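You operate a simulated robot arm through the tools that you are given. There is no shell and no other tool.

The job below is to be done with a simulated robot arm. You get a single attempt, and the scene is never put back.

## Task
Empty the trap jar into the grey jug and seat it under its lid again.
Fine: the pump stays locked off, its line vented. Shut the inlet knob first, open it again last; leave the ballast knob.

Only the result counts: the job must be done as asked and must still hold three seconds after the hand-in. Knocking over, shifting, dropping, spilling or breaking anything else fails it. Lids that push on must go on centred and level and be pressed home; caps that screw on are set level and turned clockwise until they are tight.

## Robot
A 7-joint arm with a two-finger parallel gripper, fixed in place. Base frame: the origin is at the foot of the arm, x ahead of it, y to its left, z up. Units: cm, degrees, N and s.
Its first joint turns from -149.0 to 149.0 degrees. Payload 3.43 kg.
Tool frame: the origin (TCP) lies between the finger pads and is the grasp point; the fingertips stand 3 cm ahead of it; z points along the fingers, y is the line along which they close. Largest opening 9.4 cm; finger width 2.8, thickness 1; the body of the gripper, 5 by 9.6 cm, starts 5.5 cm behind the TCP.
Orientation is that of the tool frame in the base frame, as a unit quaternion [x, y, z, w]. With the fingers straight down and closing along the base's y, the tool's x points along the base's -x, its y along +y and its z along -z.

## Interface
- The arm moves only by the tool arm_command. Its argument "motion" is a list of rows, each an object (a shift or turn left out is 0, a gripper value left out holds the last) with "rotation": the turn, a rotation vector about the tool's x, y, z in degrees, a list of three; "offset": the shift along the tool's x, y, z in cm, a list of three; "hand": the closure, from 0 (fully open) to 1 (shut). In form: [{"rotation": [wx, wy, wz], "offset": [x, y, z], "hand": hand}, ...]. A call has 1 to 20 rows; each row shifts and turns the commanded pose from where the row before left it, along the tool's axes as they then stand. Rows are played at 5 a second. More than 5 cm and 8.6 degrees between two rows, or a gripper value outside its range, and nothing of the call is played. A pose out of reach is approached as far as the arm can. The call stops where the force on the tool passes 40 N (or 10 N more than at its start, if that is more) or the arm is blocked; 0.2 s more then pass. The fingers move at their own pace (about 4.5 cm/s each) and stop on an object; they squeeze with about 29 N. The grip force told is the motor's: it shows also when the fingers shut on nothing. Time passes only in rows, and 0.2 s behind the last, so rows that do not move let the fingers close. It gives the time, the measured TCP pose, the force on the tool (base axes), the opening and the grip force at its end, in the units of the frame above (readings bear some noise), with the torque about the TCP (base axes, N m) and any sound that the robot's microphone picked up.
- Cameras (640 x 400 px; columns grow to the right, rows downward): "scene" is fixed at [4.89, -49.9, 130.41]; the picture's right is [-0.46, -0.89, 0.00], its down [-0.73, 0.38, -0.56] and it looks along [0.50, -0.26, -0.83] (base axes); focal length 334 px, centre (320, 200). "wrist" rides on the gripper at [7.6, 1.4, -10.2] in the tool frame; the picture's right is [-0.18, 0.98, 0.00], its down [-0.75, -0.14, -0.64] and it looks along [-0.63, -0.12, 0.77] (tool axes); focal length 243 px, centre (320, 200). There is no depth. A picture from a camera that has moved, and an enlarged one, comes with that camera's place and axes in the base frame and with its lens.
- get_image(camera): a new picture of that camera. It takes no simulated time.
- inspect(camera, box): a new picture of the part [left, top, right, bottom] of that camera's present view, enlarged. It takes no simulated time.
- sign_off(): hands the job in; it is judged then, once.

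Places have to be worked out from the pictures, the camera data and where the tool is seen. Open the gripper and draw the arm clear of the work before you hand the job in, unless the task says otherwise.

The tools are called as name(argument=value, ...) on one line, values as JSON. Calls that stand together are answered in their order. arm_command: Moves the arm, as the interface text tells. Its arguments: {"type":"object","properties":{"motion":{"type":"array"}},"required":["motion"]} The other tools are called the same way: get_image (camera) takes a picture; inspect (camera, box) takes an enlarged picture of a part of a camera's view; sign_off () hands the job in.

At the start:

```text
time_s: 0.0
eef_pos: [37.27, -64.11, 94.4]
orientation: [0.0, 1.0, 0.0, 0.0]
ft_force: [-0.6, -0.4, 0.3]
wrist_torque: [-0.01, 0.0, -0.02]
grip_width: 9.4
grip_force: 0.0
```

scene: 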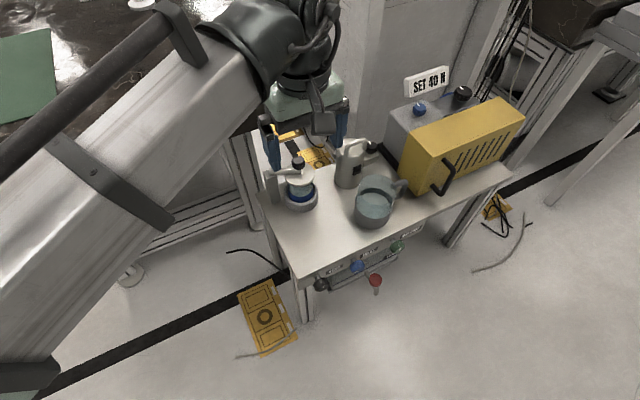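
wrist: 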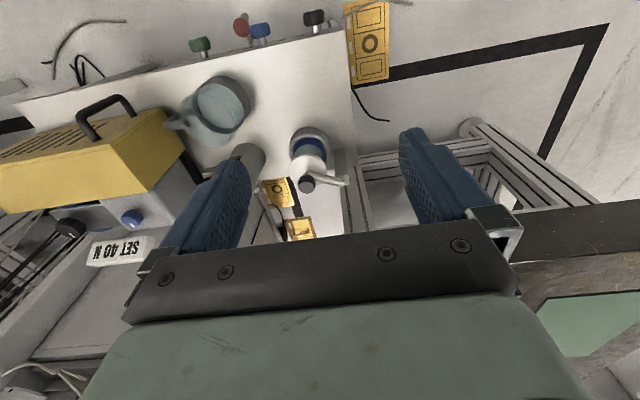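

I'll start by looking closely at the scene to identify the jar, lid, jug and knobs before moving anything.

inspect(camera="scene", box=[240, 60, 540, 320])

inspect(camera="scene", box=[250, 120, 350, 220])

inspect(camera="scene", box=[300, 220, 430, 300])

inspect(camera="wrist", box=[160, 0, 400, 250])

```text
1.54 times, centred on (390, 190) of scene
camera zoom: at [4.89, -49.9, 130.41], right [-0.46, -0.89, 0.0], down [-0.73, 0.38, -0.56], along [0.5, -0.26, -0.83], focal length 513 px, centre (212, 215)
```

zoom: 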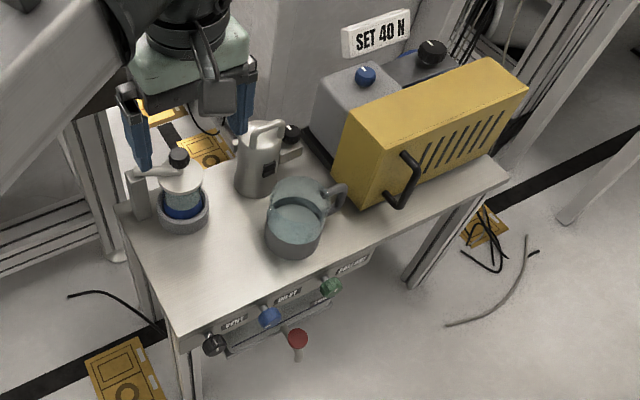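

```text
4.00 times, centred on (300, 170) of scene
camera zoom: at [4.89, -49.9, 130.41], right [-0.46, -0.89, 0.0], down [-0.73, 0.38, -0.56], along [0.5, -0.26, -0.83], focal length 1334 px, centre (400, 320)
```

zoom: 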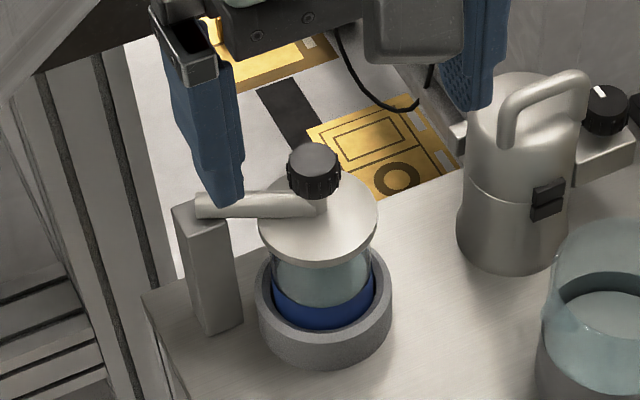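

```text
4.92 times, centred on (365, 260) of scene
camera zoom: at [4.89, -49.9, 130.41], right [-0.46, -0.89, 0.0], down [-0.73, 0.38, -0.56], along [0.5, -0.26, -0.83], focal length 1642 px, centre (98, -95)
```

zoom: 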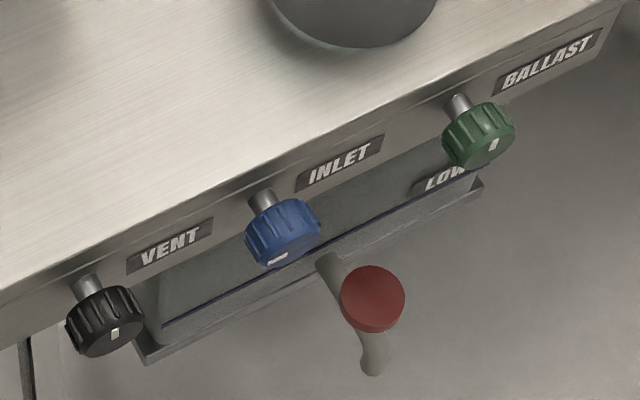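

```text
1.60 times, centred on (280, 125) of wrist
camera zoom: at [29.55, -62.66, 104.7], right [0.18, 0.98, 0.0], down [0.75, -0.14, 0.64], along [0.63, -0.12, -0.77], focal length 388 px, centre (384, 320)
```

zoom: 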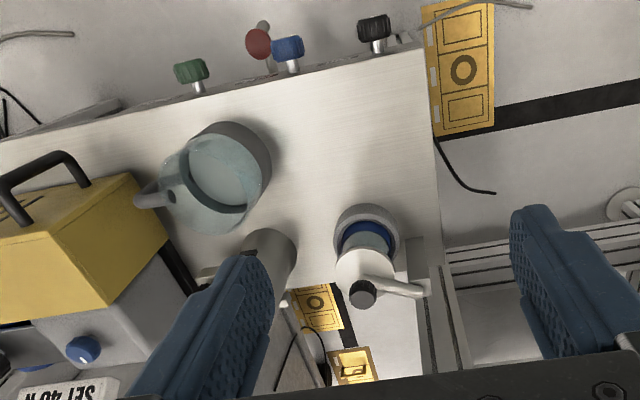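

The table seems to have its front (VENT, INLET, BALLAST knobs and a red lever) facing -x at about x≈35. The jar stands in a grey ring beneath a lid held on a post arm. I'll enlarge further to read the labels and see the mechanism.

inspect(camera="scene", box=[345, 245, 405, 300])

inspect(camera="scene", box=[255, 150, 325, 215])

inspect(camera="scene", box=[330, 120, 420, 240])

inspect(camera="scene", box=[390, 60, 530, 200])

```text
7.27 times, centred on (375, 272) of scene
camera zoom: at [4.89, -49.9, 130.41], right [-0.46, -0.89, 0.0], down [-0.73, 0.38, -0.56], along [0.5, -0.26, -0.83], focal length 2426 px, centre (-80, -327)
```

zoom: 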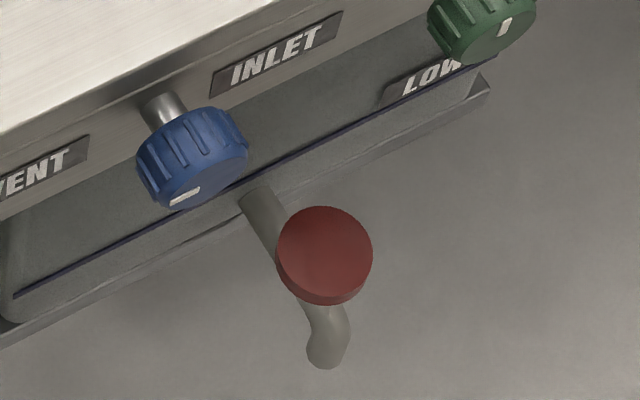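

```text
6.15 times, centred on (290, 182) of scene
camera zoom: at [4.89, -49.9, 130.41], right [-0.46, -0.89, 0.0], down [-0.73, 0.38, -0.56], along [0.5, -0.26, -0.83], focal length 2053 px, centre (505, 308)
```

zoom: 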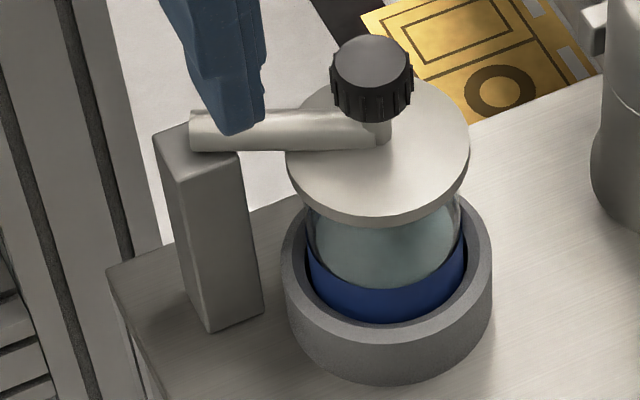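

```text
3.33 times, centred on (375, 180) of scene
camera zoom: at [4.89, -49.9, 130.41], right [-0.46, -0.89, 0.0], down [-0.73, 0.38, -0.56], along [0.5, -0.26, -0.83], focal length 1112 px, centre (137, 267)
```

zoom: 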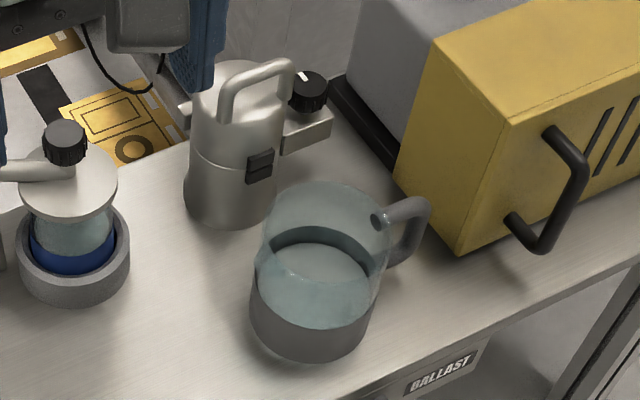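

```text
2.86 times, centred on (460, 130) of scene
camera zoom: at [4.89, -49.9, 130.41], right [-0.46, -0.89, 0.0], down [-0.73, 0.38, -0.56], along [0.5, -0.26, -0.83], focal length 953 px, centre (-80, 400)
```

zoom: 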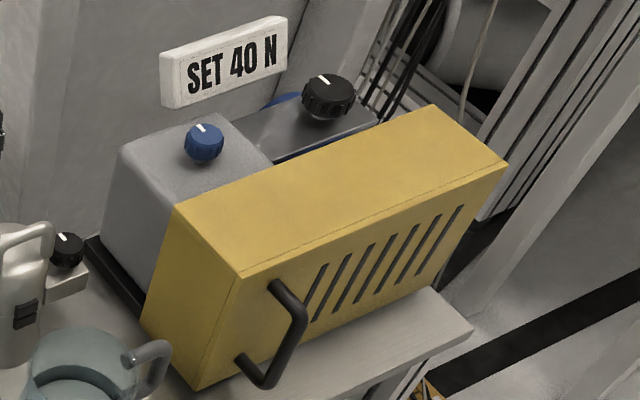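

The lever mechanism ("LOW…") and labels need a better view, so I'll back the wrist away from the table towards -x, lower it a bit and tilt so the wrist camera faces the front panel.

arm_command(motion=[{"offset": [4.2, 0, 1]}, {"offset": [4.2, 0, 1]}, {"offset": [4.2, 0, 2]}, {"offset": [4.2, 0, 3]}, {"rotation": [0, -8, 0]}, {"rotation": [0, -8, 0]}, {"rotation": [0, -8, 0]}])

get_image(camera="wrist")

get_image(camera="scene")

```text
refused: row 4 steps farther than a row can; nothing moved
```

```text
taken
camera wrist: at [29.55, -62.66, 104.7], right [0.18, 0.98, 0.0], down [0.75, -0.14, 0.64], along [0.63, -0.12, -0.77], focal length 243 px, centre (320, 200)
```

wrist: 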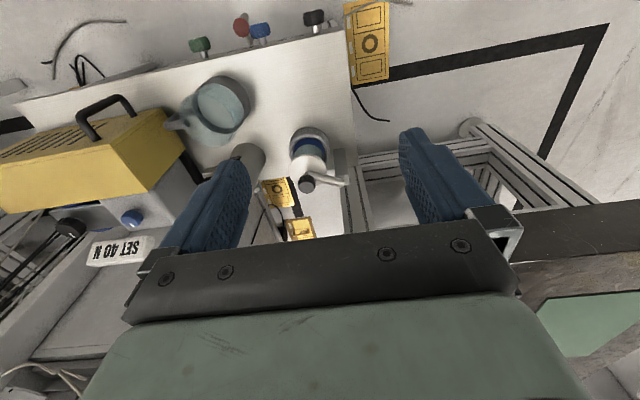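

```text
taken
```

scene: 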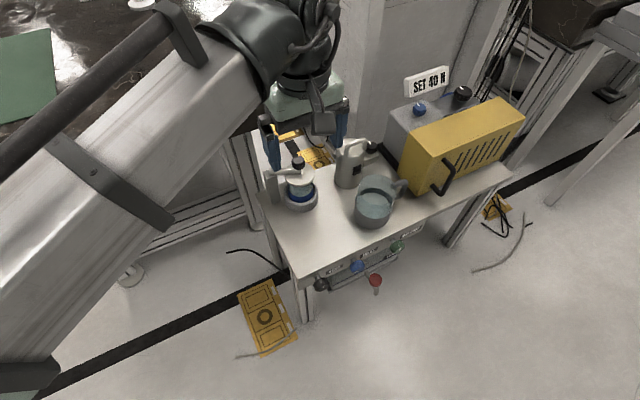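

The fourth row exceeded 5 cm in total, so nothing moved. I'll repeat with smaller steps.

arm_command(motion=[{"offset": [4.2, 0, 1]}, {"offset": [4.2, 0, 1]}, {"offset": [4.2, 0, 2]}, {"offset": [4.2, 0, 2]}, {"rotation": [0, -8, 0]}, {"rotation": [0, -8, 0]}, {"rotation": [0, -8, 0]}])

get_image(camera="wrist")

get_image(camera="scene")

```text
time_s: 1.6
eef_pos: [20.47, -64.23, 88.48]
orientation: [-0.001, 0.978, 0.001, 0.208]
ft_force: [-0.1, 0.4, -0.9]
wrist_torque: [0.0, 0.0, -0.04]
grip_width: 9.41
grip_force: 0.0
```

```text
taken
camera wrist: at [9.21, -62.67, 94.73], right [0.17, 0.98, 0.07], down [0.43, -0.14, 0.89], along [0.89, -0.12, -0.44], focal length 243 px, centre (320, 200)
```

wrist: 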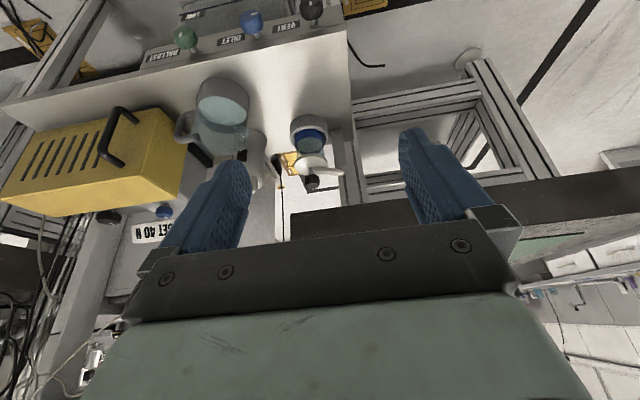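

```text
taken
```

scene: 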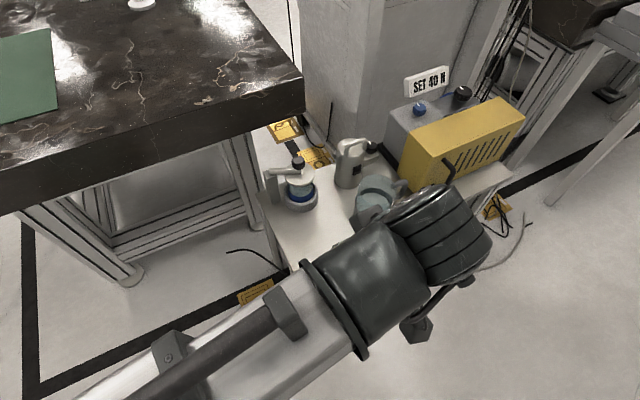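

The front panel is in view at the top (upside down). I'll lower the camera and tilt further to look straight at the panel.

arm_command(motion=[{"offset": [1.63, -1.4, 3.66]}, {"offset": [1.63, -1.4, 3.66]}, {"offset": [1.63, -1.4, 3.66]}, {"offset": [1.63, -1.4, 3.66]}, {"offset": [1.63, -1.4, 3.66]}, {"rotation": [0, -8, 0]}, {"rotation": [0, -8, 0]}])

get_image(camera="wrist")

get_image(camera="scene")

```text
time_s: 3.2
eef_pos: [20.49, -71.18, 68.37]
orientation: [0.0, 0.939, 0.0, 0.343]
ft_force: [0.0, -0.7, -0.5]
wrist_torque: [-0.03, 0.0, 0.04]
grip_width: 9.38
grip_force: 0.0
```

```text
taken
camera wrist: at [7.97, -69.7, 71.37], right [0.14, 0.98, 0.12], down [0.16, -0.14, 0.98], along [0.98, -0.12, -0.18], focal length 243 px, centre (320, 200)
```

wrist: 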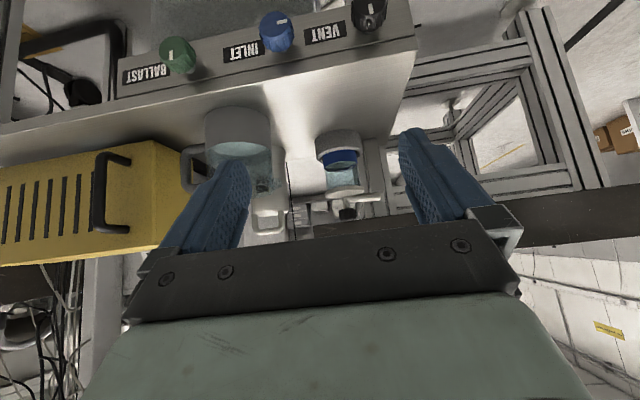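

```text
taken
```

scene: 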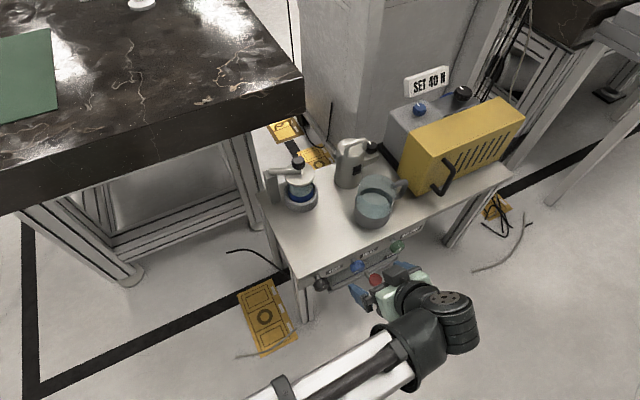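

The INLET knob triangulates to about (31.4, -75, 47). I'll go lower to see the lever and the "LOW…" plate.

arm_command(motion=[{"offset": [3.53, -1, 2.65]}, {"offset": [3.53, -1, 2.65]}, {"offset": [3.53, -1, 2.65]}, {"offset": [3.53, -1, 2.65]}])

get_image(camera="wrist")

inspect(camera="wrist", box=[130, 0, 430, 180])

get_image(camera="scene")

```text
time_s: 4.2
eef_pos: [16.57, -75.28, 51.33]
orientation: [-0.001, 0.94, 0.001, 0.342]
ft_force: [-0.2, 0.4, -0.1]
wrist_torque: [0.02, -0.04, -0.01]
grip_width: 9.4
grip_force: 0.0
```

```text
taken
camera wrist: at [3.97, -73.83, 54.22], right [0.14, 0.98, 0.12], down [0.16, -0.14, 0.98], along [0.98, -0.12, -0.18], focal length 243 px, centre (320, 200)
```

wrist: 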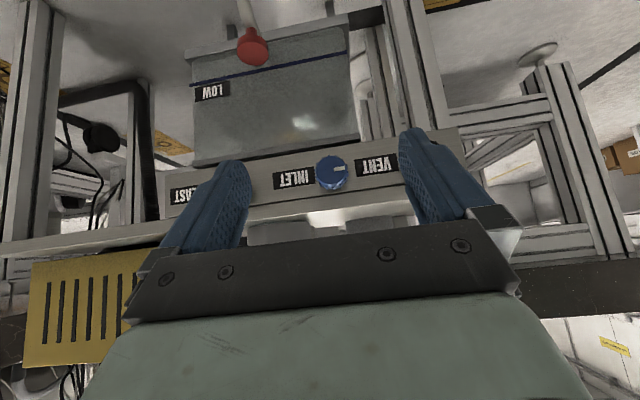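

```text
2.13 times, centred on (280, 90) of wrist
camera zoom: at [3.97, -73.83, 54.22], right [0.14, 0.98, 0.12], down [0.16, -0.14, 0.98], along [0.98, -0.12, -0.18], focal length 518 px, centre (405, 435)
```

zoom: 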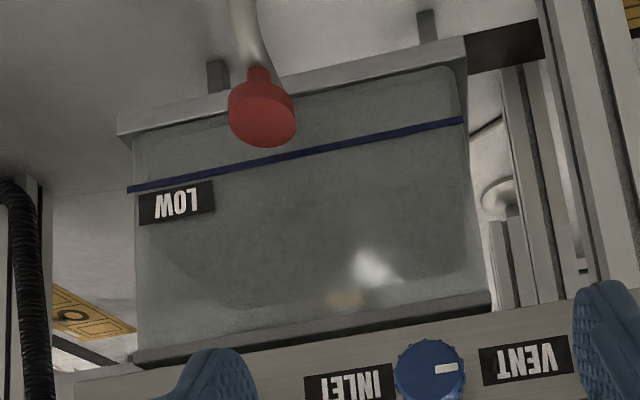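

```text
taken
```

scene: 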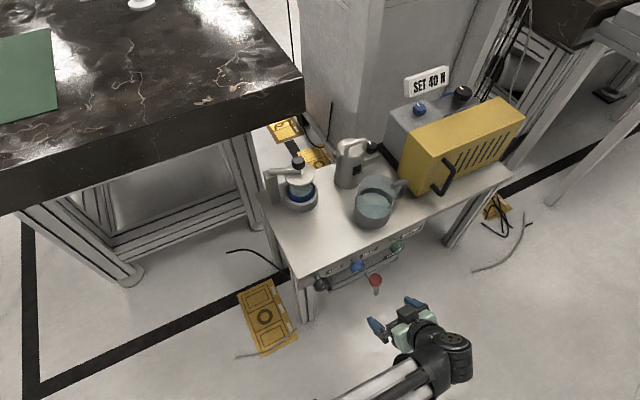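

The underneath is just a reservoir tank with a "LOW" line and a red drain tap, so it is not for me to touch. I'll rise again to examine the jar, lid and post from the side with zoom.

arm_command(motion=[{"offset": [-2.76, 1, -3.29]}, {"offset": [-2.76, 1, -3.29]}, {"offset": [-2.76, 1, -3.29]}])

get_image(camera="wrist")

inspect(camera="wrist", box=[270, 80, 430, 220])

inspect(camera="wrist", box=[130, 0, 410, 120])

```text
time_s: 5.0
eef_pos: [16.55, -72.17, 64.12]
orientation: [0.0, 0.94, 0.0, 0.341]
ft_force: [-0.3, 0.7, 0.0]
wrist_torque: [0.02, 0.02, 0.02]
grip_width: 9.39
grip_force: 0.0
```

```text
taken
camera wrist: at [3.92, -70.68, 67.2], right [0.14, 0.98, 0.12], down [0.16, -0.14, 0.98], along [0.98, -0.12, -0.18], focal length 243 px, centre (320, 200)
```

wrist: 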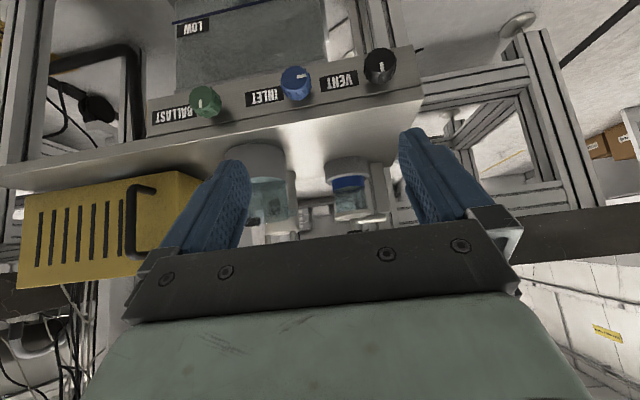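

```text
2.86 times, centred on (350, 150) of wrist
camera zoom: at [3.92, -70.68, 67.2], right [0.14, 0.98, 0.12], down [0.16, -0.14, 0.98], along [0.98, -0.12, -0.18], focal length 693 px, centre (234, 343)
```

zoom: 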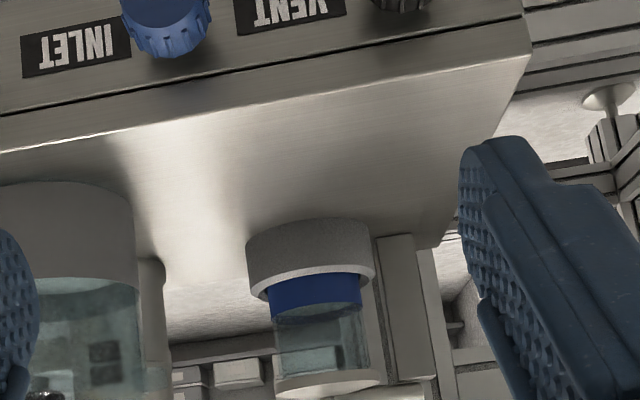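

```text
2.29 times, centred on (270, 60) of wrist
camera zoom: at [3.92, -70.68, 67.2], right [0.14, 0.98, 0.12], down [0.16, -0.14, 0.98], along [0.98, -0.12, -0.18], focal length 555 px, centre (434, 520)
```

zoom: 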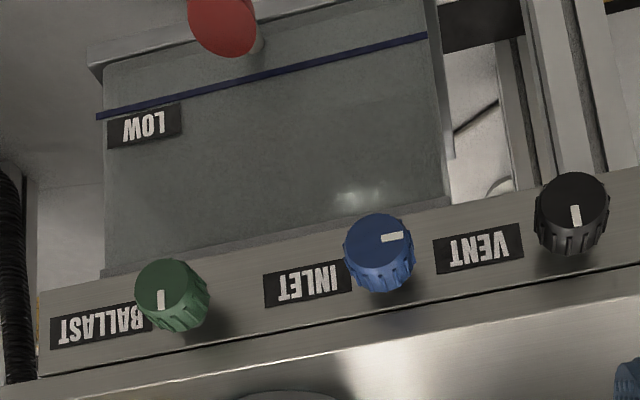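

The INLET mark points left (toward VENT, upright view), and VENT and BALLAST marks point up. I'll zoom in tighter on the INLET knob and on the jar and lid from both cameras.

inspect(camera="wrist", box=[260, 55, 340, 115])

inspect(camera="wrist", box=[310, 145, 410, 230])

inspect(camera="scene", box=[262, 145, 325, 185])

inspect(camera="scene", box=[345, 165, 415, 235])

```text
6.67 times, centred on (300, 85) of wrist
camera zoom: at [3.92, -70.68, 67.2], right [0.14, 0.98, 0.12], down [0.16, -0.14, 0.98], along [0.98, -0.12, -0.18], focal length 1618 px, centre (453, 967)
```

zoom: 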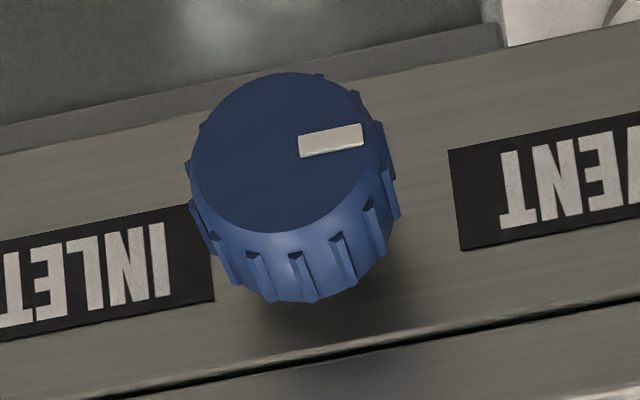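

```text
4.71 times, centred on (360, 188) of wrist
camera zoom: at [3.92, -70.68, 67.2], right [0.14, 0.98, 0.12], down [0.16, -0.14, 0.98], along [0.98, -0.12, -0.18], focal length 1142 px, centre (132, 259)
```

zoom: 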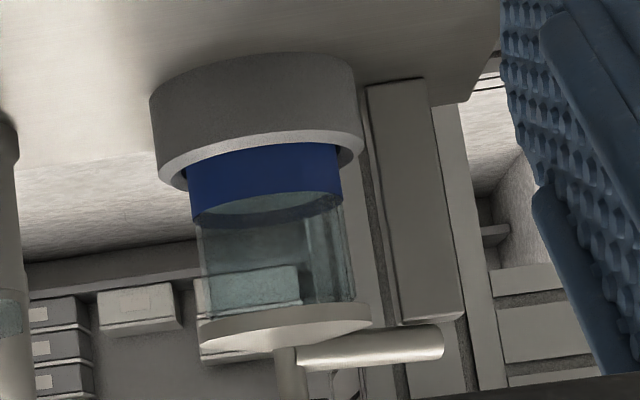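

```text
10.00 times, centred on (294, 165) of scene
camera zoom: at [4.89, -49.9, 130.41], right [-0.46, -0.89, 0.0], down [-0.73, 0.38, -0.56], along [0.5, -0.26, -0.83], focal length 3336 px, centre (585, 550)
```

zoom: 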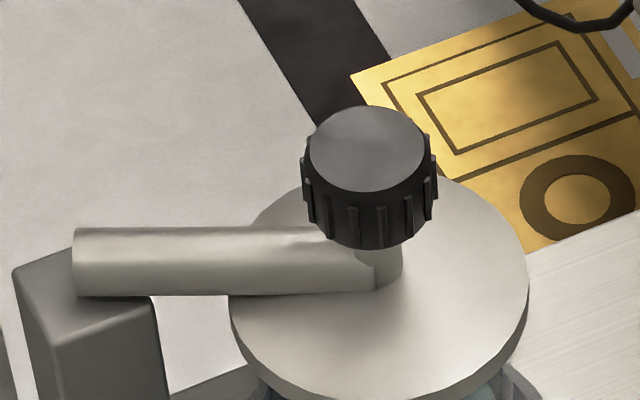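

```text
5.71 times, centred on (380, 200) of scene
camera zoom: at [4.89, -49.9, 130.41], right [-0.46, -0.89, 0.0], down [-0.73, 0.38, -0.56], along [0.5, -0.26, -0.83], focal length 1906 px, centre (-23, 200)
```

zoom: 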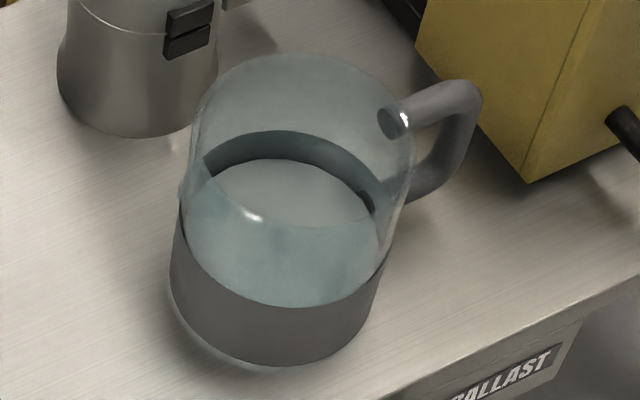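

The lid hangs from a stem with a ribbed black knob on a bar that rests on or joins the post. I need to know how it opens, so I'll rise a little so the knob, stem and bar clear the gripper in the wrist view.

arm_command(motion=[{"offset": [-2.3, 1, -4.2]}, {"offset": [-2.3, 1, -4.2]}])

get_image(camera="wrist")

inspect(camera="wrist", box=[300, 130, 400, 220])

```text
time_s: 5.6
eef_pos: [14.71, -70.06, 73.5]
orientation: [-0.001, 0.94, 0.0, 0.343]
ft_force: [0.6, 0.4, -1.0]
wrist_torque: [-0.03, -0.01, 0.03]
grip_width: 9.39
grip_force: 0.1
```

```text
taken
camera wrist: at [2.07, -68.57, 76.48], right [0.14, 0.98, 0.12], down [0.17, -0.14, 0.98], along [0.98, -0.12, -0.18], focal length 243 px, centre (320, 200)
```

wrist: 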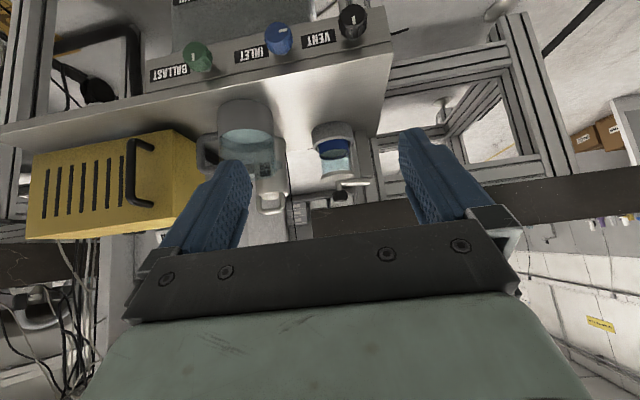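

```text
4.44 times, centred on (350, 175) of wrist
camera zoom: at [2.07, -68.57, 76.48], right [0.14, 0.98, 0.12], down [0.17, -0.14, 0.98], along [0.98, -0.12, -0.18], focal length 1078 px, centre (187, 311)
```

zoom: 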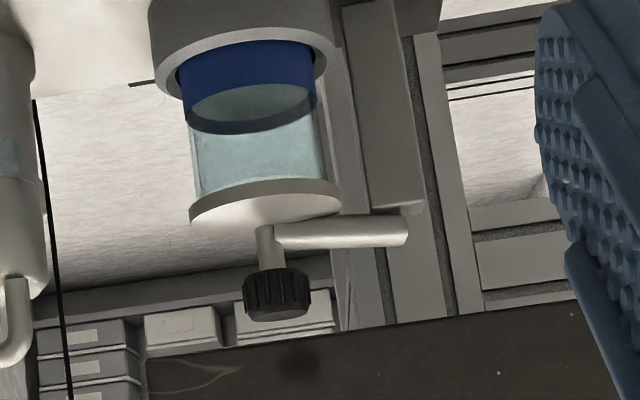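

The lid disc, stem, knob and side bar look like one assembly sitting over the post. Before testing that, the INLET knob comes first: its face centre triangulates to about (31.4, -75.4, 45.5), about 3.6 cm in diameter. I'll bring the tool horizontal (fingers along +x), staying clear of the panel.

arm_command(motion=[{"rotation": [0, -8.4, 0]}, {"rotation": [0, -8.4, 0]}, {"rotation": [0, -8.4, 0]}, {"rotation": [0, -8.4, 0]}, {"rotation": [0, -8.4, 0]}, {"rotation": [0, -8, 0]}])

get_image(camera="scene")

```text
time_s: 7.0
eef_pos: [14.54, -70.15, 73.5]
orientation: [-0.001, 0.705, 0.0, 0.709]
ft_force: [-1.1, 0.5, -0.7]
wrist_torque: [-0.03, -0.01, 0.03]
grip_width: 9.41
grip_force: 0.1
```

```text
taken
```

scene: 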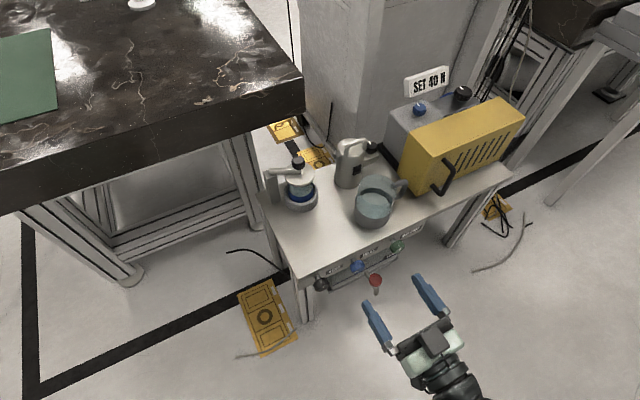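

Tool is horizontal now. Next I'll drop to the knob's height and stay ~4 cm short of it, then check alignment.

arm_command(motion=[{"offset": [4.67, -0.88, 0]}, {"offset": [4.67, -0.88, 0]}, {"offset": [4.67, -0.88, 0]}, {"offset": [4.67, -0.88, 0]}, {"offset": [4.67, -0.88, 0]}, {"offset": [4.67, -0.88, 0]}, {"offset": [0, 0, 4]}, {"offset": [0, 0, 4]}])

get_image(camera="wrist")

inspect(camera="scene", box=[300, 220, 430, 310])

```text
time_s: 8.8
eef_pos: [22.54, -75.31, 45.53]
orientation: [-0.001, 0.707, 0.001, 0.707]
ft_force: [0.1, -0.1, 0.1]
wrist_torque: [0.0, -0.01, 0.0]
grip_width: 9.39
grip_force: 0.1
```

```text
taken
camera wrist: at [12.18, -73.92, 37.86], right [0.0, 0.98, 0.18], down [-0.64, -0.14, 0.75], along [0.77, -0.12, 0.63], focal length 243 px, centre (320, 200)
```

wrist: 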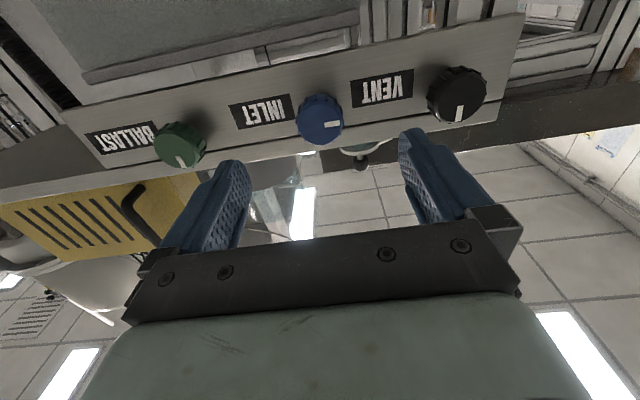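

```text
4.44 times, centred on (365, 265) of scene
camera zoom: at [4.89, -49.9, 130.41], right [-0.46, -0.89, 0.0], down [-0.73, 0.38, -0.56], along [0.5, -0.26, -0.83], focal length 1482 px, centre (120, -89)
```

zoom: 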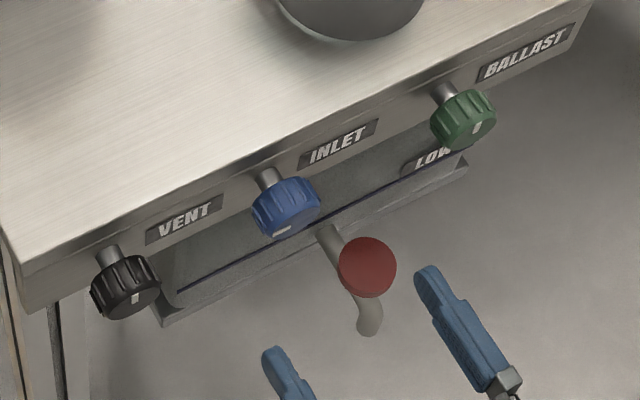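

The knob's centre checks at about (y -75.3, z 45.65), well aligned with the tool. I'll advance so the fingers straddle the knob (tips just short of the panel) and close on it.

arm_command(motion=[{"offset": [0, 0, 3]}, {"offset": [0, 0, 3]}, {"offset": [0, 0, 1.2]}, {"offset": [0, 0, 0.5]}])

get_image(camera="wrist")

inspect(camera="scene", box=[310, 230, 420, 310])

```text
time_s: 9.8
eef_pos: [30.41, -75.32, 45.44]
orientation: [-0.001, 0.708, 0.001, 0.707]
ft_force: [-0.6, -0.8, 0.7]
wrist_torque: [-0.01, 0.0, -0.02]
grip_width: 9.41
grip_force: 0.0
```

```text
taken
camera wrist: at [19.96, -73.89, 37.85], right [0.0, 0.98, 0.18], down [-0.64, -0.14, 0.75], along [0.77, -0.12, 0.63], focal length 243 px, centre (320, 200)
```

wrist: 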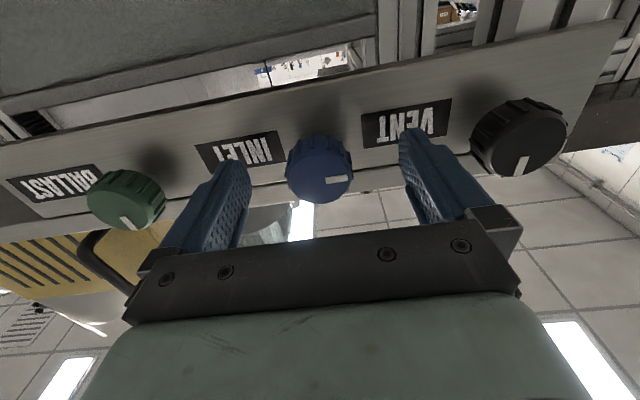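

```text
5.00 times, centred on (365, 270) of scene
camera zoom: at [4.89, -49.9, 130.41], right [-0.46, -0.89, 0.0], down [-0.73, 0.38, -0.56], along [0.5, -0.26, -0.83], focal length 1668 px, centre (95, -150)
```

zoom: 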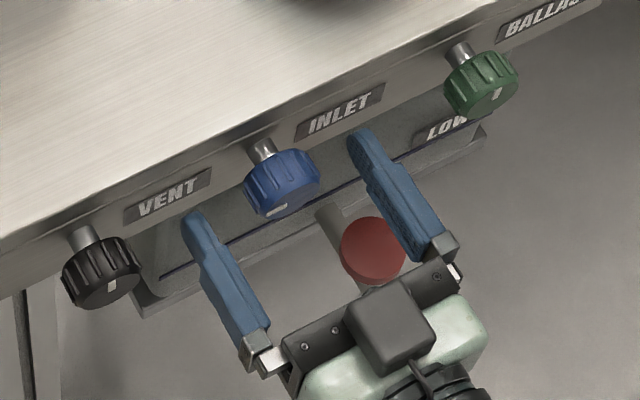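

The knob sits between the fingers, roughly central. Closing on it now.

arm_command(motion=[{"hand": 1}, {"hand": 1}, {"hand": 1}, {"hand": 1}, {"hand": 1}])

get_image(camera="wrist")

```text
time_s: 11.0
eef_pos: [30.27, -75.5, 45.47]
orientation: [0.001, 0.707, 0.0, 0.707]
ft_force: [3.9, -12.0, 1.3]
wrist_torque: [0.02, 0.13, 0.14]
grip_width: 3.75
grip_force: 44.8
```

```text
taken
camera wrist: at [19.93, -73.98, 37.84], right [0.0, 0.98, 0.18], down [-0.64, -0.14, 0.75], along [0.77, -0.12, 0.63], focal length 243 px, centre (320, 200)
```

wrist: 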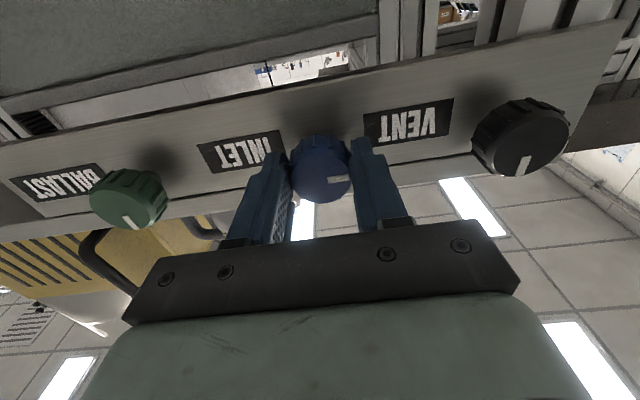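

Grip is firm at 3.75 cm but with a 12 N side load, as the knob's centre is a few mm to -y. I'll relieve that by shifting -0.25 cm and then try turning clockwise (about +x) in small steps while watching torque.

arm_command(motion=[{"offset": [0, -0.25, 0]}, {"rotation": [0, 0, 5]}, {"rotation": [0, 0, 5]}, {"rotation": [0, 0, 5]}])

inspect(camera="wrist", box=[220, 80, 420, 230])

```text
time_s: 12.0
eef_pos: [30.3, -75.44, 45.45]
orientation: [0.091, 0.701, 0.095, 0.701]
ft_force: [-5.0, 26.7, -4.6]
wrist_torque: [-0.11, -1.01, -0.21]
grip_width: 3.79
grip_force: 44.9
```

```text
2.67 times, centred on (320, 155) of wrist
camera zoom: at [19.9, -72.04, 38.5], right [-0.01, 0.9, 0.43], down [-0.64, -0.34, 0.69], along [0.77, -0.27, 0.58], focal length 647 px, centre (320, 320)
```

zoom: 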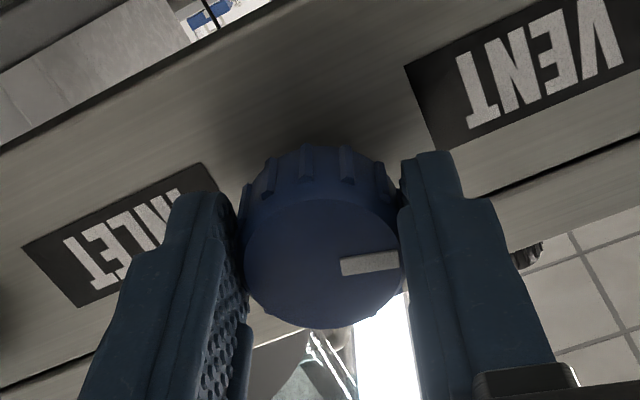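

The knob is turning with the gripper (torque about x only -0.1 N m), but the side load flipped to +27 N, so I'll back the shift off by 0.17 cm and keep turning clockwise.

arm_command(motion=[{"offset": [0, 0.17, 0]}, {"rotation": [0, 0, 5]}, {"rotation": [0, 0, 5]}, {"rotation": [0, 0, 5]}])

inspect(camera="wrist", box=[220, 80, 420, 230])

```text
time_s: 13.0
eef_pos: [30.33, -75.32, 45.53]
orientation: [0.182, 0.684, 0.185, 0.682]
ft_force: [-12.0, 34.4, -7.4]
wrist_torque: [-0.14, -0.42, -0.21]
grip_width: 3.77
grip_force: 45.0
```

```text
2.67 times, centred on (320, 155) of wrist
camera zoom: at [19.89, -70.26, 39.65], right [0.0, 0.76, 0.65], down [-0.64, -0.5, 0.58], along [0.77, -0.41, 0.49], focal length 647 px, centre (320, 320)
```

zoom: 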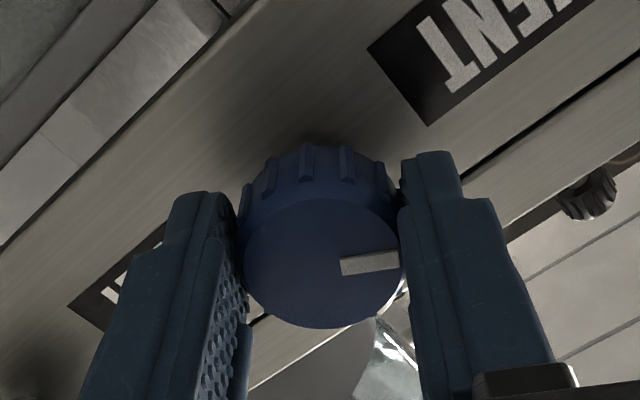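

Side load rose to +34 N in y though torque stays small, so the axis offset matters as I turn. I'll shift the tool +0.2 cm in base y to relieve it, without turning, and read again.

arm_command(motion=[{"offset": [0.1, 0.173, 0]}, {}])

```text
time_s: 13.6
eef_pos: [30.36, -75.24, 45.48]
orientation: [0.183, 0.684, 0.184, 0.682]
ft_force: [-9.1, 20.0, -2.8]
wrist_torque: [-0.03, 0.92, 0.97]
grip_width: 3.77
grip_force: 45.3
```

The load dropped to 20 N, so I'll continue in that direction and ease back 0.1 cm in x.

arm_command(motion=[{"offset": [0.12, 0.2, -0.1]}, {}])

```text
time_s: 14.2
eef_pos: [30.35, -75.29, 45.52]
orientation: [0.183, 0.683, 0.181, 0.684]
ft_force: [15.1, -11.0, -0.7]
wrist_torque: [0.03, 0.77, 0.97]
grip_width: 3.75
grip_force: 45.1
```

Nearly balanced now (about 135 N/cm), so I'll trim slightly back and keep turning clockwise.

arm_command(motion=[{"offset": [-0.04, -0.07, 0.06]}, {"rotation": [0, 0, 4]}, {"rotation": [0, 0, 4]}, {"rotation": [0, 0, 4]}])

```text
time_s: 15.2
eef_pos: [30.36, -75.28, 45.58]
orientation: [0.254, 0.659, 0.254, 0.661]
ft_force: [16.9, -19.0, 4.0]
wrist_torque: [0.02, -0.56, -0.27]
grip_width: 3.75
grip_force: 45.1
```

Still turning freely at 42°; I'll trim (-y, +x) and turn another 16°.

arm_command(motion=[{"offset": [-0.1, -0.07, 0.06]}, {"rotation": [0, 0, 4]}, {"rotation": [0, 0, 4]}, {"rotation": [0, 0, 4]}, {"rotation": [0, 0, 4]}])

inspect(camera="wrist", box=[220, 80, 420, 230])

inspect(camera="scene", box=[310, 230, 420, 310])

```text
time_s: 16.4
eef_pos: [30.35, -75.24, 45.67]
orientation: [0.343, 0.618, 0.344, 0.618]
ft_force: [-5.0, 3.4, 10.9]
wrist_torque: [-0.03, -0.09, -0.91]
grip_width: 3.76
grip_force: 45.0
```

```text
2.67 times, centred on (320, 155) of wrist
camera zoom: at [19.9, -67.93, 42.8], right [0.0, 0.36, 0.93], down [-0.64, -0.72, 0.28], along [0.77, -0.6, 0.23], focal length 647 px, centre (320, 320)
```

zoom: 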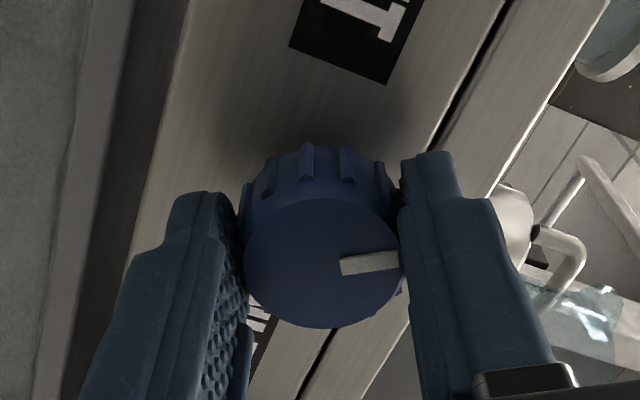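

```text
5.00 times, centred on (365, 270) of scene
camera zoom: at [4.89, -49.9, 130.41], right [-0.46, -0.89, 0.0], down [-0.73, 0.38, -0.56], along [0.5, -0.26, -0.83], focal length 1668 px, centre (95, -150)
```

zoom: 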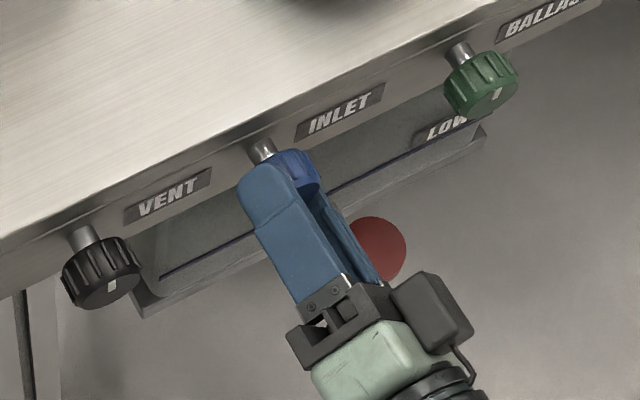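

58° and still free. I'll trim and turn on toward 90°, watching for a stop.

arm_command(motion=[{"offset": [-0.04, 0.07, 0]}, {"rotation": [0, 0, 4]}, {"rotation": [0, 0, 4]}, {"rotation": [0, 0, 4]}, {"rotation": [0, 0, 4]}])

```text
time_s: 17.6
eef_pos: [30.37, -75.11, 45.68]
orientation: [0.425, 0.564, 0.427, 0.564]
ft_force: [-22.5, 17.7, 12.2]
wrist_torque: [-0.09, 0.24, 0.12]
grip_width: 3.79
grip_force: 44.8
```

At 74°, no stop yet; side loads are up a bit, so I'll trim and continue in small steps.

arm_command(motion=[{"offset": [0.1, 0.12, -0.09]}, {"rotation": [0, 0, 4]}, {"rotation": [0, 0, 4]}, {"rotation": [0, 0, 4]}])

```text
time_s: 18.6
eef_pos: [30.31, -75.2, 45.74]
orientation: [0.481, 0.518, 0.483, 0.517]
ft_force: [-2.2, 5.5, 14.8]
wrist_torque: [-0.08, 0.33, 1.08]
grip_width: 3.75
grip_force: 45.2
```

At 86°; a few more degrees to find the stop.

arm_command(motion=[{"offset": [0.0, 0.1, 0]}, {"rotation": [0, 0, 3]}, {"rotation": [0, 0, 3]}])

inspect(camera="wrist", box=[220, 80, 420, 230])

```text
time_s: 19.4
eef_pos: [30.28, -75.3, 45.87]
orientation: [0.508, 0.491, 0.509, 0.492]
ft_force: [9.7, 2.4, 6.5]
wrist_torque: [-0.67, -0.59, 0.18]
grip_width: 3.77
grip_force: 44.8
```

```text
2.67 times, centred on (320, 155) of wrist
camera zoom: at [19.9, -67.55, 47.51], right [0.0, -0.22, 0.98], down [-0.64, -0.75, -0.17], along [0.77, -0.63, -0.14], focal length 647 px, centre (320, 320)
```

zoom: 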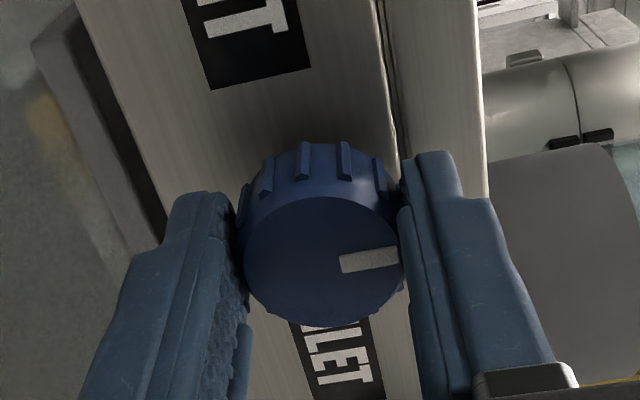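

Torque jumped to -0.67 N m at about 92°, which is the shut stop (mark now up). I'll relax 2°, release the knob, and back straight off.

arm_command(motion=[{"rotation": [0, 0, -2]}, {"hand": 0}, {"hand": 0}, {"hand": 0}, {"hand": 0}, {"offset": [0, 0, -3]}, {"offset": [0, 0, -4]}, {"offset": [0, 0, -4]}])

inspect(camera="scene", box=[310, 230, 420, 310])

get_image(camera="wrist")

```text
time_s: 21.2
eef_pos: [19.27, -75.21, 45.81]
orientation: [0.5, 0.5, 0.5, 0.5]
ft_force: [-0.4, 0.7, 0.1]
wrist_torque: [0.01, 0.01, -0.01]
grip_width: 9.41
grip_force: 0.0
```

```text
5.00 times, centred on (365, 270) of scene
camera zoom: at [4.89, -49.9, 130.41], right [-0.46, -0.89, 0.0], down [-0.73, 0.38, -0.56], along [0.5, -0.26, -0.83], focal length 1668 px, centre (95, -150)
```

zoom: 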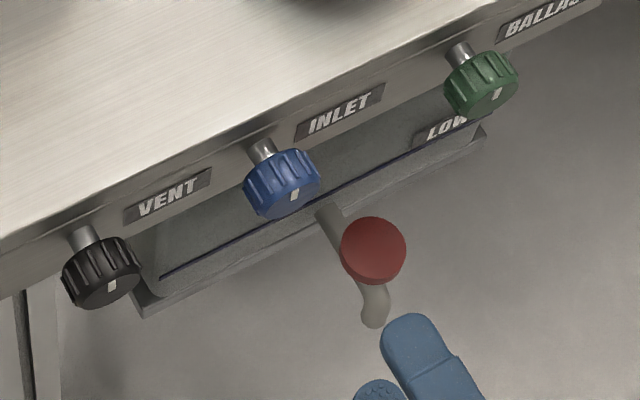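

```text
taken
camera wrist: at [8.88, -67.52, 47.25], right [0.0, -0.18, 0.98], down [-0.64, -0.75, -0.14], along [0.77, -0.63, -0.12], focal length 243 px, centre (320, 200)
```

wrist: 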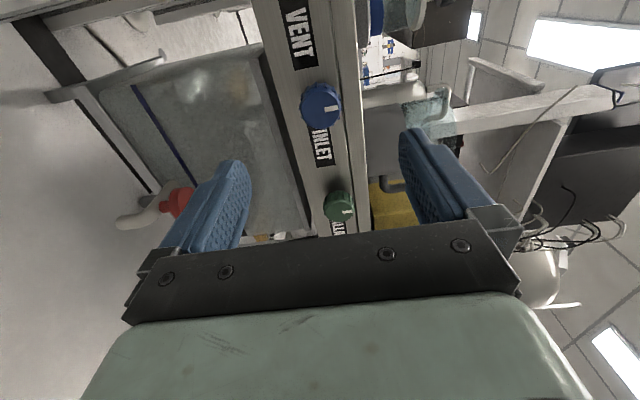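

INLET now reads shut (mark up, like its neighbours). Now the lid: I'll go up, undo the roll and return to tool-down away from the table, then look at the lid from above.

arm_command(motion=[{"offset": [0, 4.8, 0]}, {"offset": [0, 4.8, 0]}, {"offset": [0, 4.8, 0]}, {"offset": [0, 4.8, 0]}, {"offset": [0, 4.8, 0]}, {"offset": [0, 4.8, 0]}, {"offset": [0, 4.8, 0]}, {"rotation": [0, 0, -8.2]}, {"rotation": [0, 0, -8.2]}, {"rotation": [0, 0, -8.2]}, {"rotation": [0, 0, -8.2]}, {"rotation": [0, 0, -8.2]}, {"rotation": [0, 0, -8.2]}, {"rotation": [0, 0, -8.2]}, {"rotation": [0, 0, -8.2]}, {"rotation": [0, 0, -8.2]}, {"rotation": [0, 0, -8.2]}, {"rotation": [0, 0, -8]}])

```text
time_s: 25.0
eef_pos: [19.35, -75.27, 79.45]
orientation: [0.0, 0.707, 0.0, 0.707]
ft_force: [0.1, -0.5, -0.7]
wrist_torque: [0.02, 0.0, 0.0]
grip_width: 9.39
grip_force: 0.1
```

Here in free space I'll test whether the wrist can roll the other way to bring the camera on top (needed for a level side grasp of the jar above the table).

arm_command(motion=[{"rotation": [0, 0, -8.5]}, {"rotation": [0, 0, -8.5]}, {"rotation": [0, 0, -8.5]}, {"rotation": [0, 0, -8.5]}, {"rotation": [0, 0, -8.5]}, {"rotation": [0, 0, -8.5]}, {"rotation": [0, 0, -8.5]}, {"rotation": [0, 0, -8.5]}, {"rotation": [0, 0, -8.5]}, {"rotation": [0, 0, -8.5]}, {"rotation": [0, 0, -8.5]}, {"rotation": [0, 0, -8.5]}, {"rotation": [0, 0, -8.5]}, {"rotation": [0, 0, -8.5]}, {"rotation": [0, 0, -8.5]}, {"rotation": [0, 0, -8.5]}, {"rotation": [0, 0, -8.5]}, {"rotation": [0, 0, -8.5]}, {"rotation": [0, 0, -8.5]}, {"rotation": [0, 0, -8.5]}])

get_image(camera="wrist")

get_image(camera="scene")

```text
time_s: 29.2
eef_pos: [19.28, -75.18, 79.71]
orientation: [-0.393, 0.589, -0.392, 0.588]
ft_force: [0.1, 1.2, 0.7]
wrist_torque: [-0.04, -0.01, 0.03]
grip_width: 9.38
grip_force: 0.0
out of reach, approached as far as the arm can: row 9, 10, 11, 12, 13, 14, 15, 16, 17, 18, 19, 20
```

```text
taken
camera wrist: at [8.88, -81.67, 75.45], right [0.0, 0.55, -0.84], down [-0.64, 0.64, 0.42], along [0.77, 0.54, 0.35], focal length 243 px, centre (320, 200)
```

wrist: 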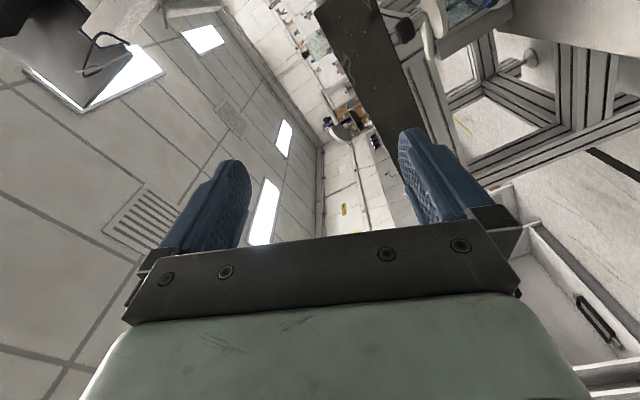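

```text
taken
```

scene: 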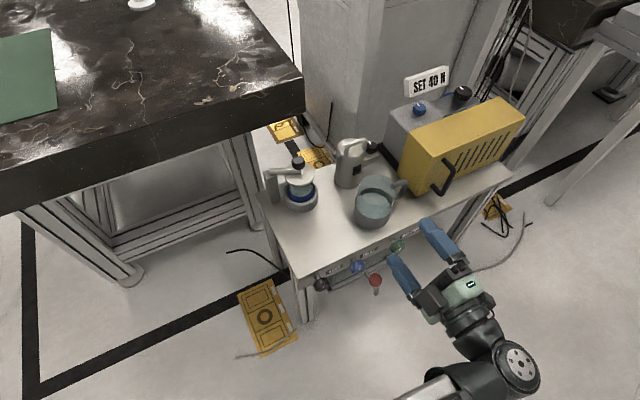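

The wrist's roll limit in this direction is about -67°, so a camera-on-top grasp isn't available that way; I'd instead grip the jar with the tool pitched ~25° and roll positive to pour. First I'll find out whether my commanded pose follows the blocked one, by rolling back +8.5° twice.

arm_command(motion=[{"rotation": [0, 0, 8.5]}, {"rotation": [0, 0, 8.5]}])

```text
time_s: 29.8
eef_pos: [19.2, -75.27, 79.76]
orientation: [-0.301, 0.64, -0.3, 0.64]
ft_force: [0.0, -0.6, 0.1]
wrist_torque: [0.01, -0.04, 0.02]
grip_width: 9.39
grip_force: 0.0
```

The command restarts from the reached pose, good. I'll roll back to zero and tilt down to look at the lid from above-front.

arm_command(motion=[{"rotation": [0, 0, 8.4]}, {"rotation": [0, 0, 8.4]}, {"rotation": [0, 0, 8.4]}, {"rotation": [0, 0, 8.4]}, {"rotation": [0, 0, 8.4]}, {"rotation": [0, 0, 8.4]}, {"rotation": [0, 8.4, 0]}, {"rotation": [0, 8.4, 0]}, {"rotation": [0, 8.4, 0]}, {"rotation": [0, 8.4, 0]}, {"rotation": [0, 8.4, 0]}, {"rotation": [0, 8.4, 0]}, {"rotation": [0, 8.4, 0]}])

get_image(camera="wrist")

```text
time_s: 32.6
eef_pos: [19.14, -75.2, 79.72]
orientation: [-0.001, 0.964, 0.001, 0.266]
ft_force: [-0.3, -0.7, 0.2]
wrist_torque: [0.01, 0.01, 0.01]
grip_width: 9.39
grip_force: 0.0
```

```text
taken
camera wrist: at [7.29, -73.75, 84.59], right [0.16, 0.98, 0.1], down [0.32, -0.14, 0.94], along [0.94, -0.12, -0.33], focal length 243 px, centre (320, 200)
```

wrist: 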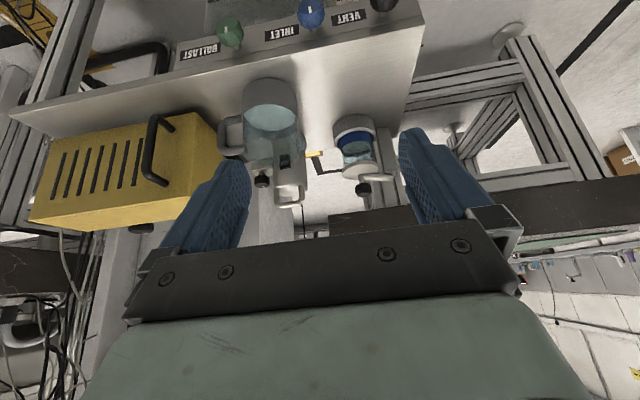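

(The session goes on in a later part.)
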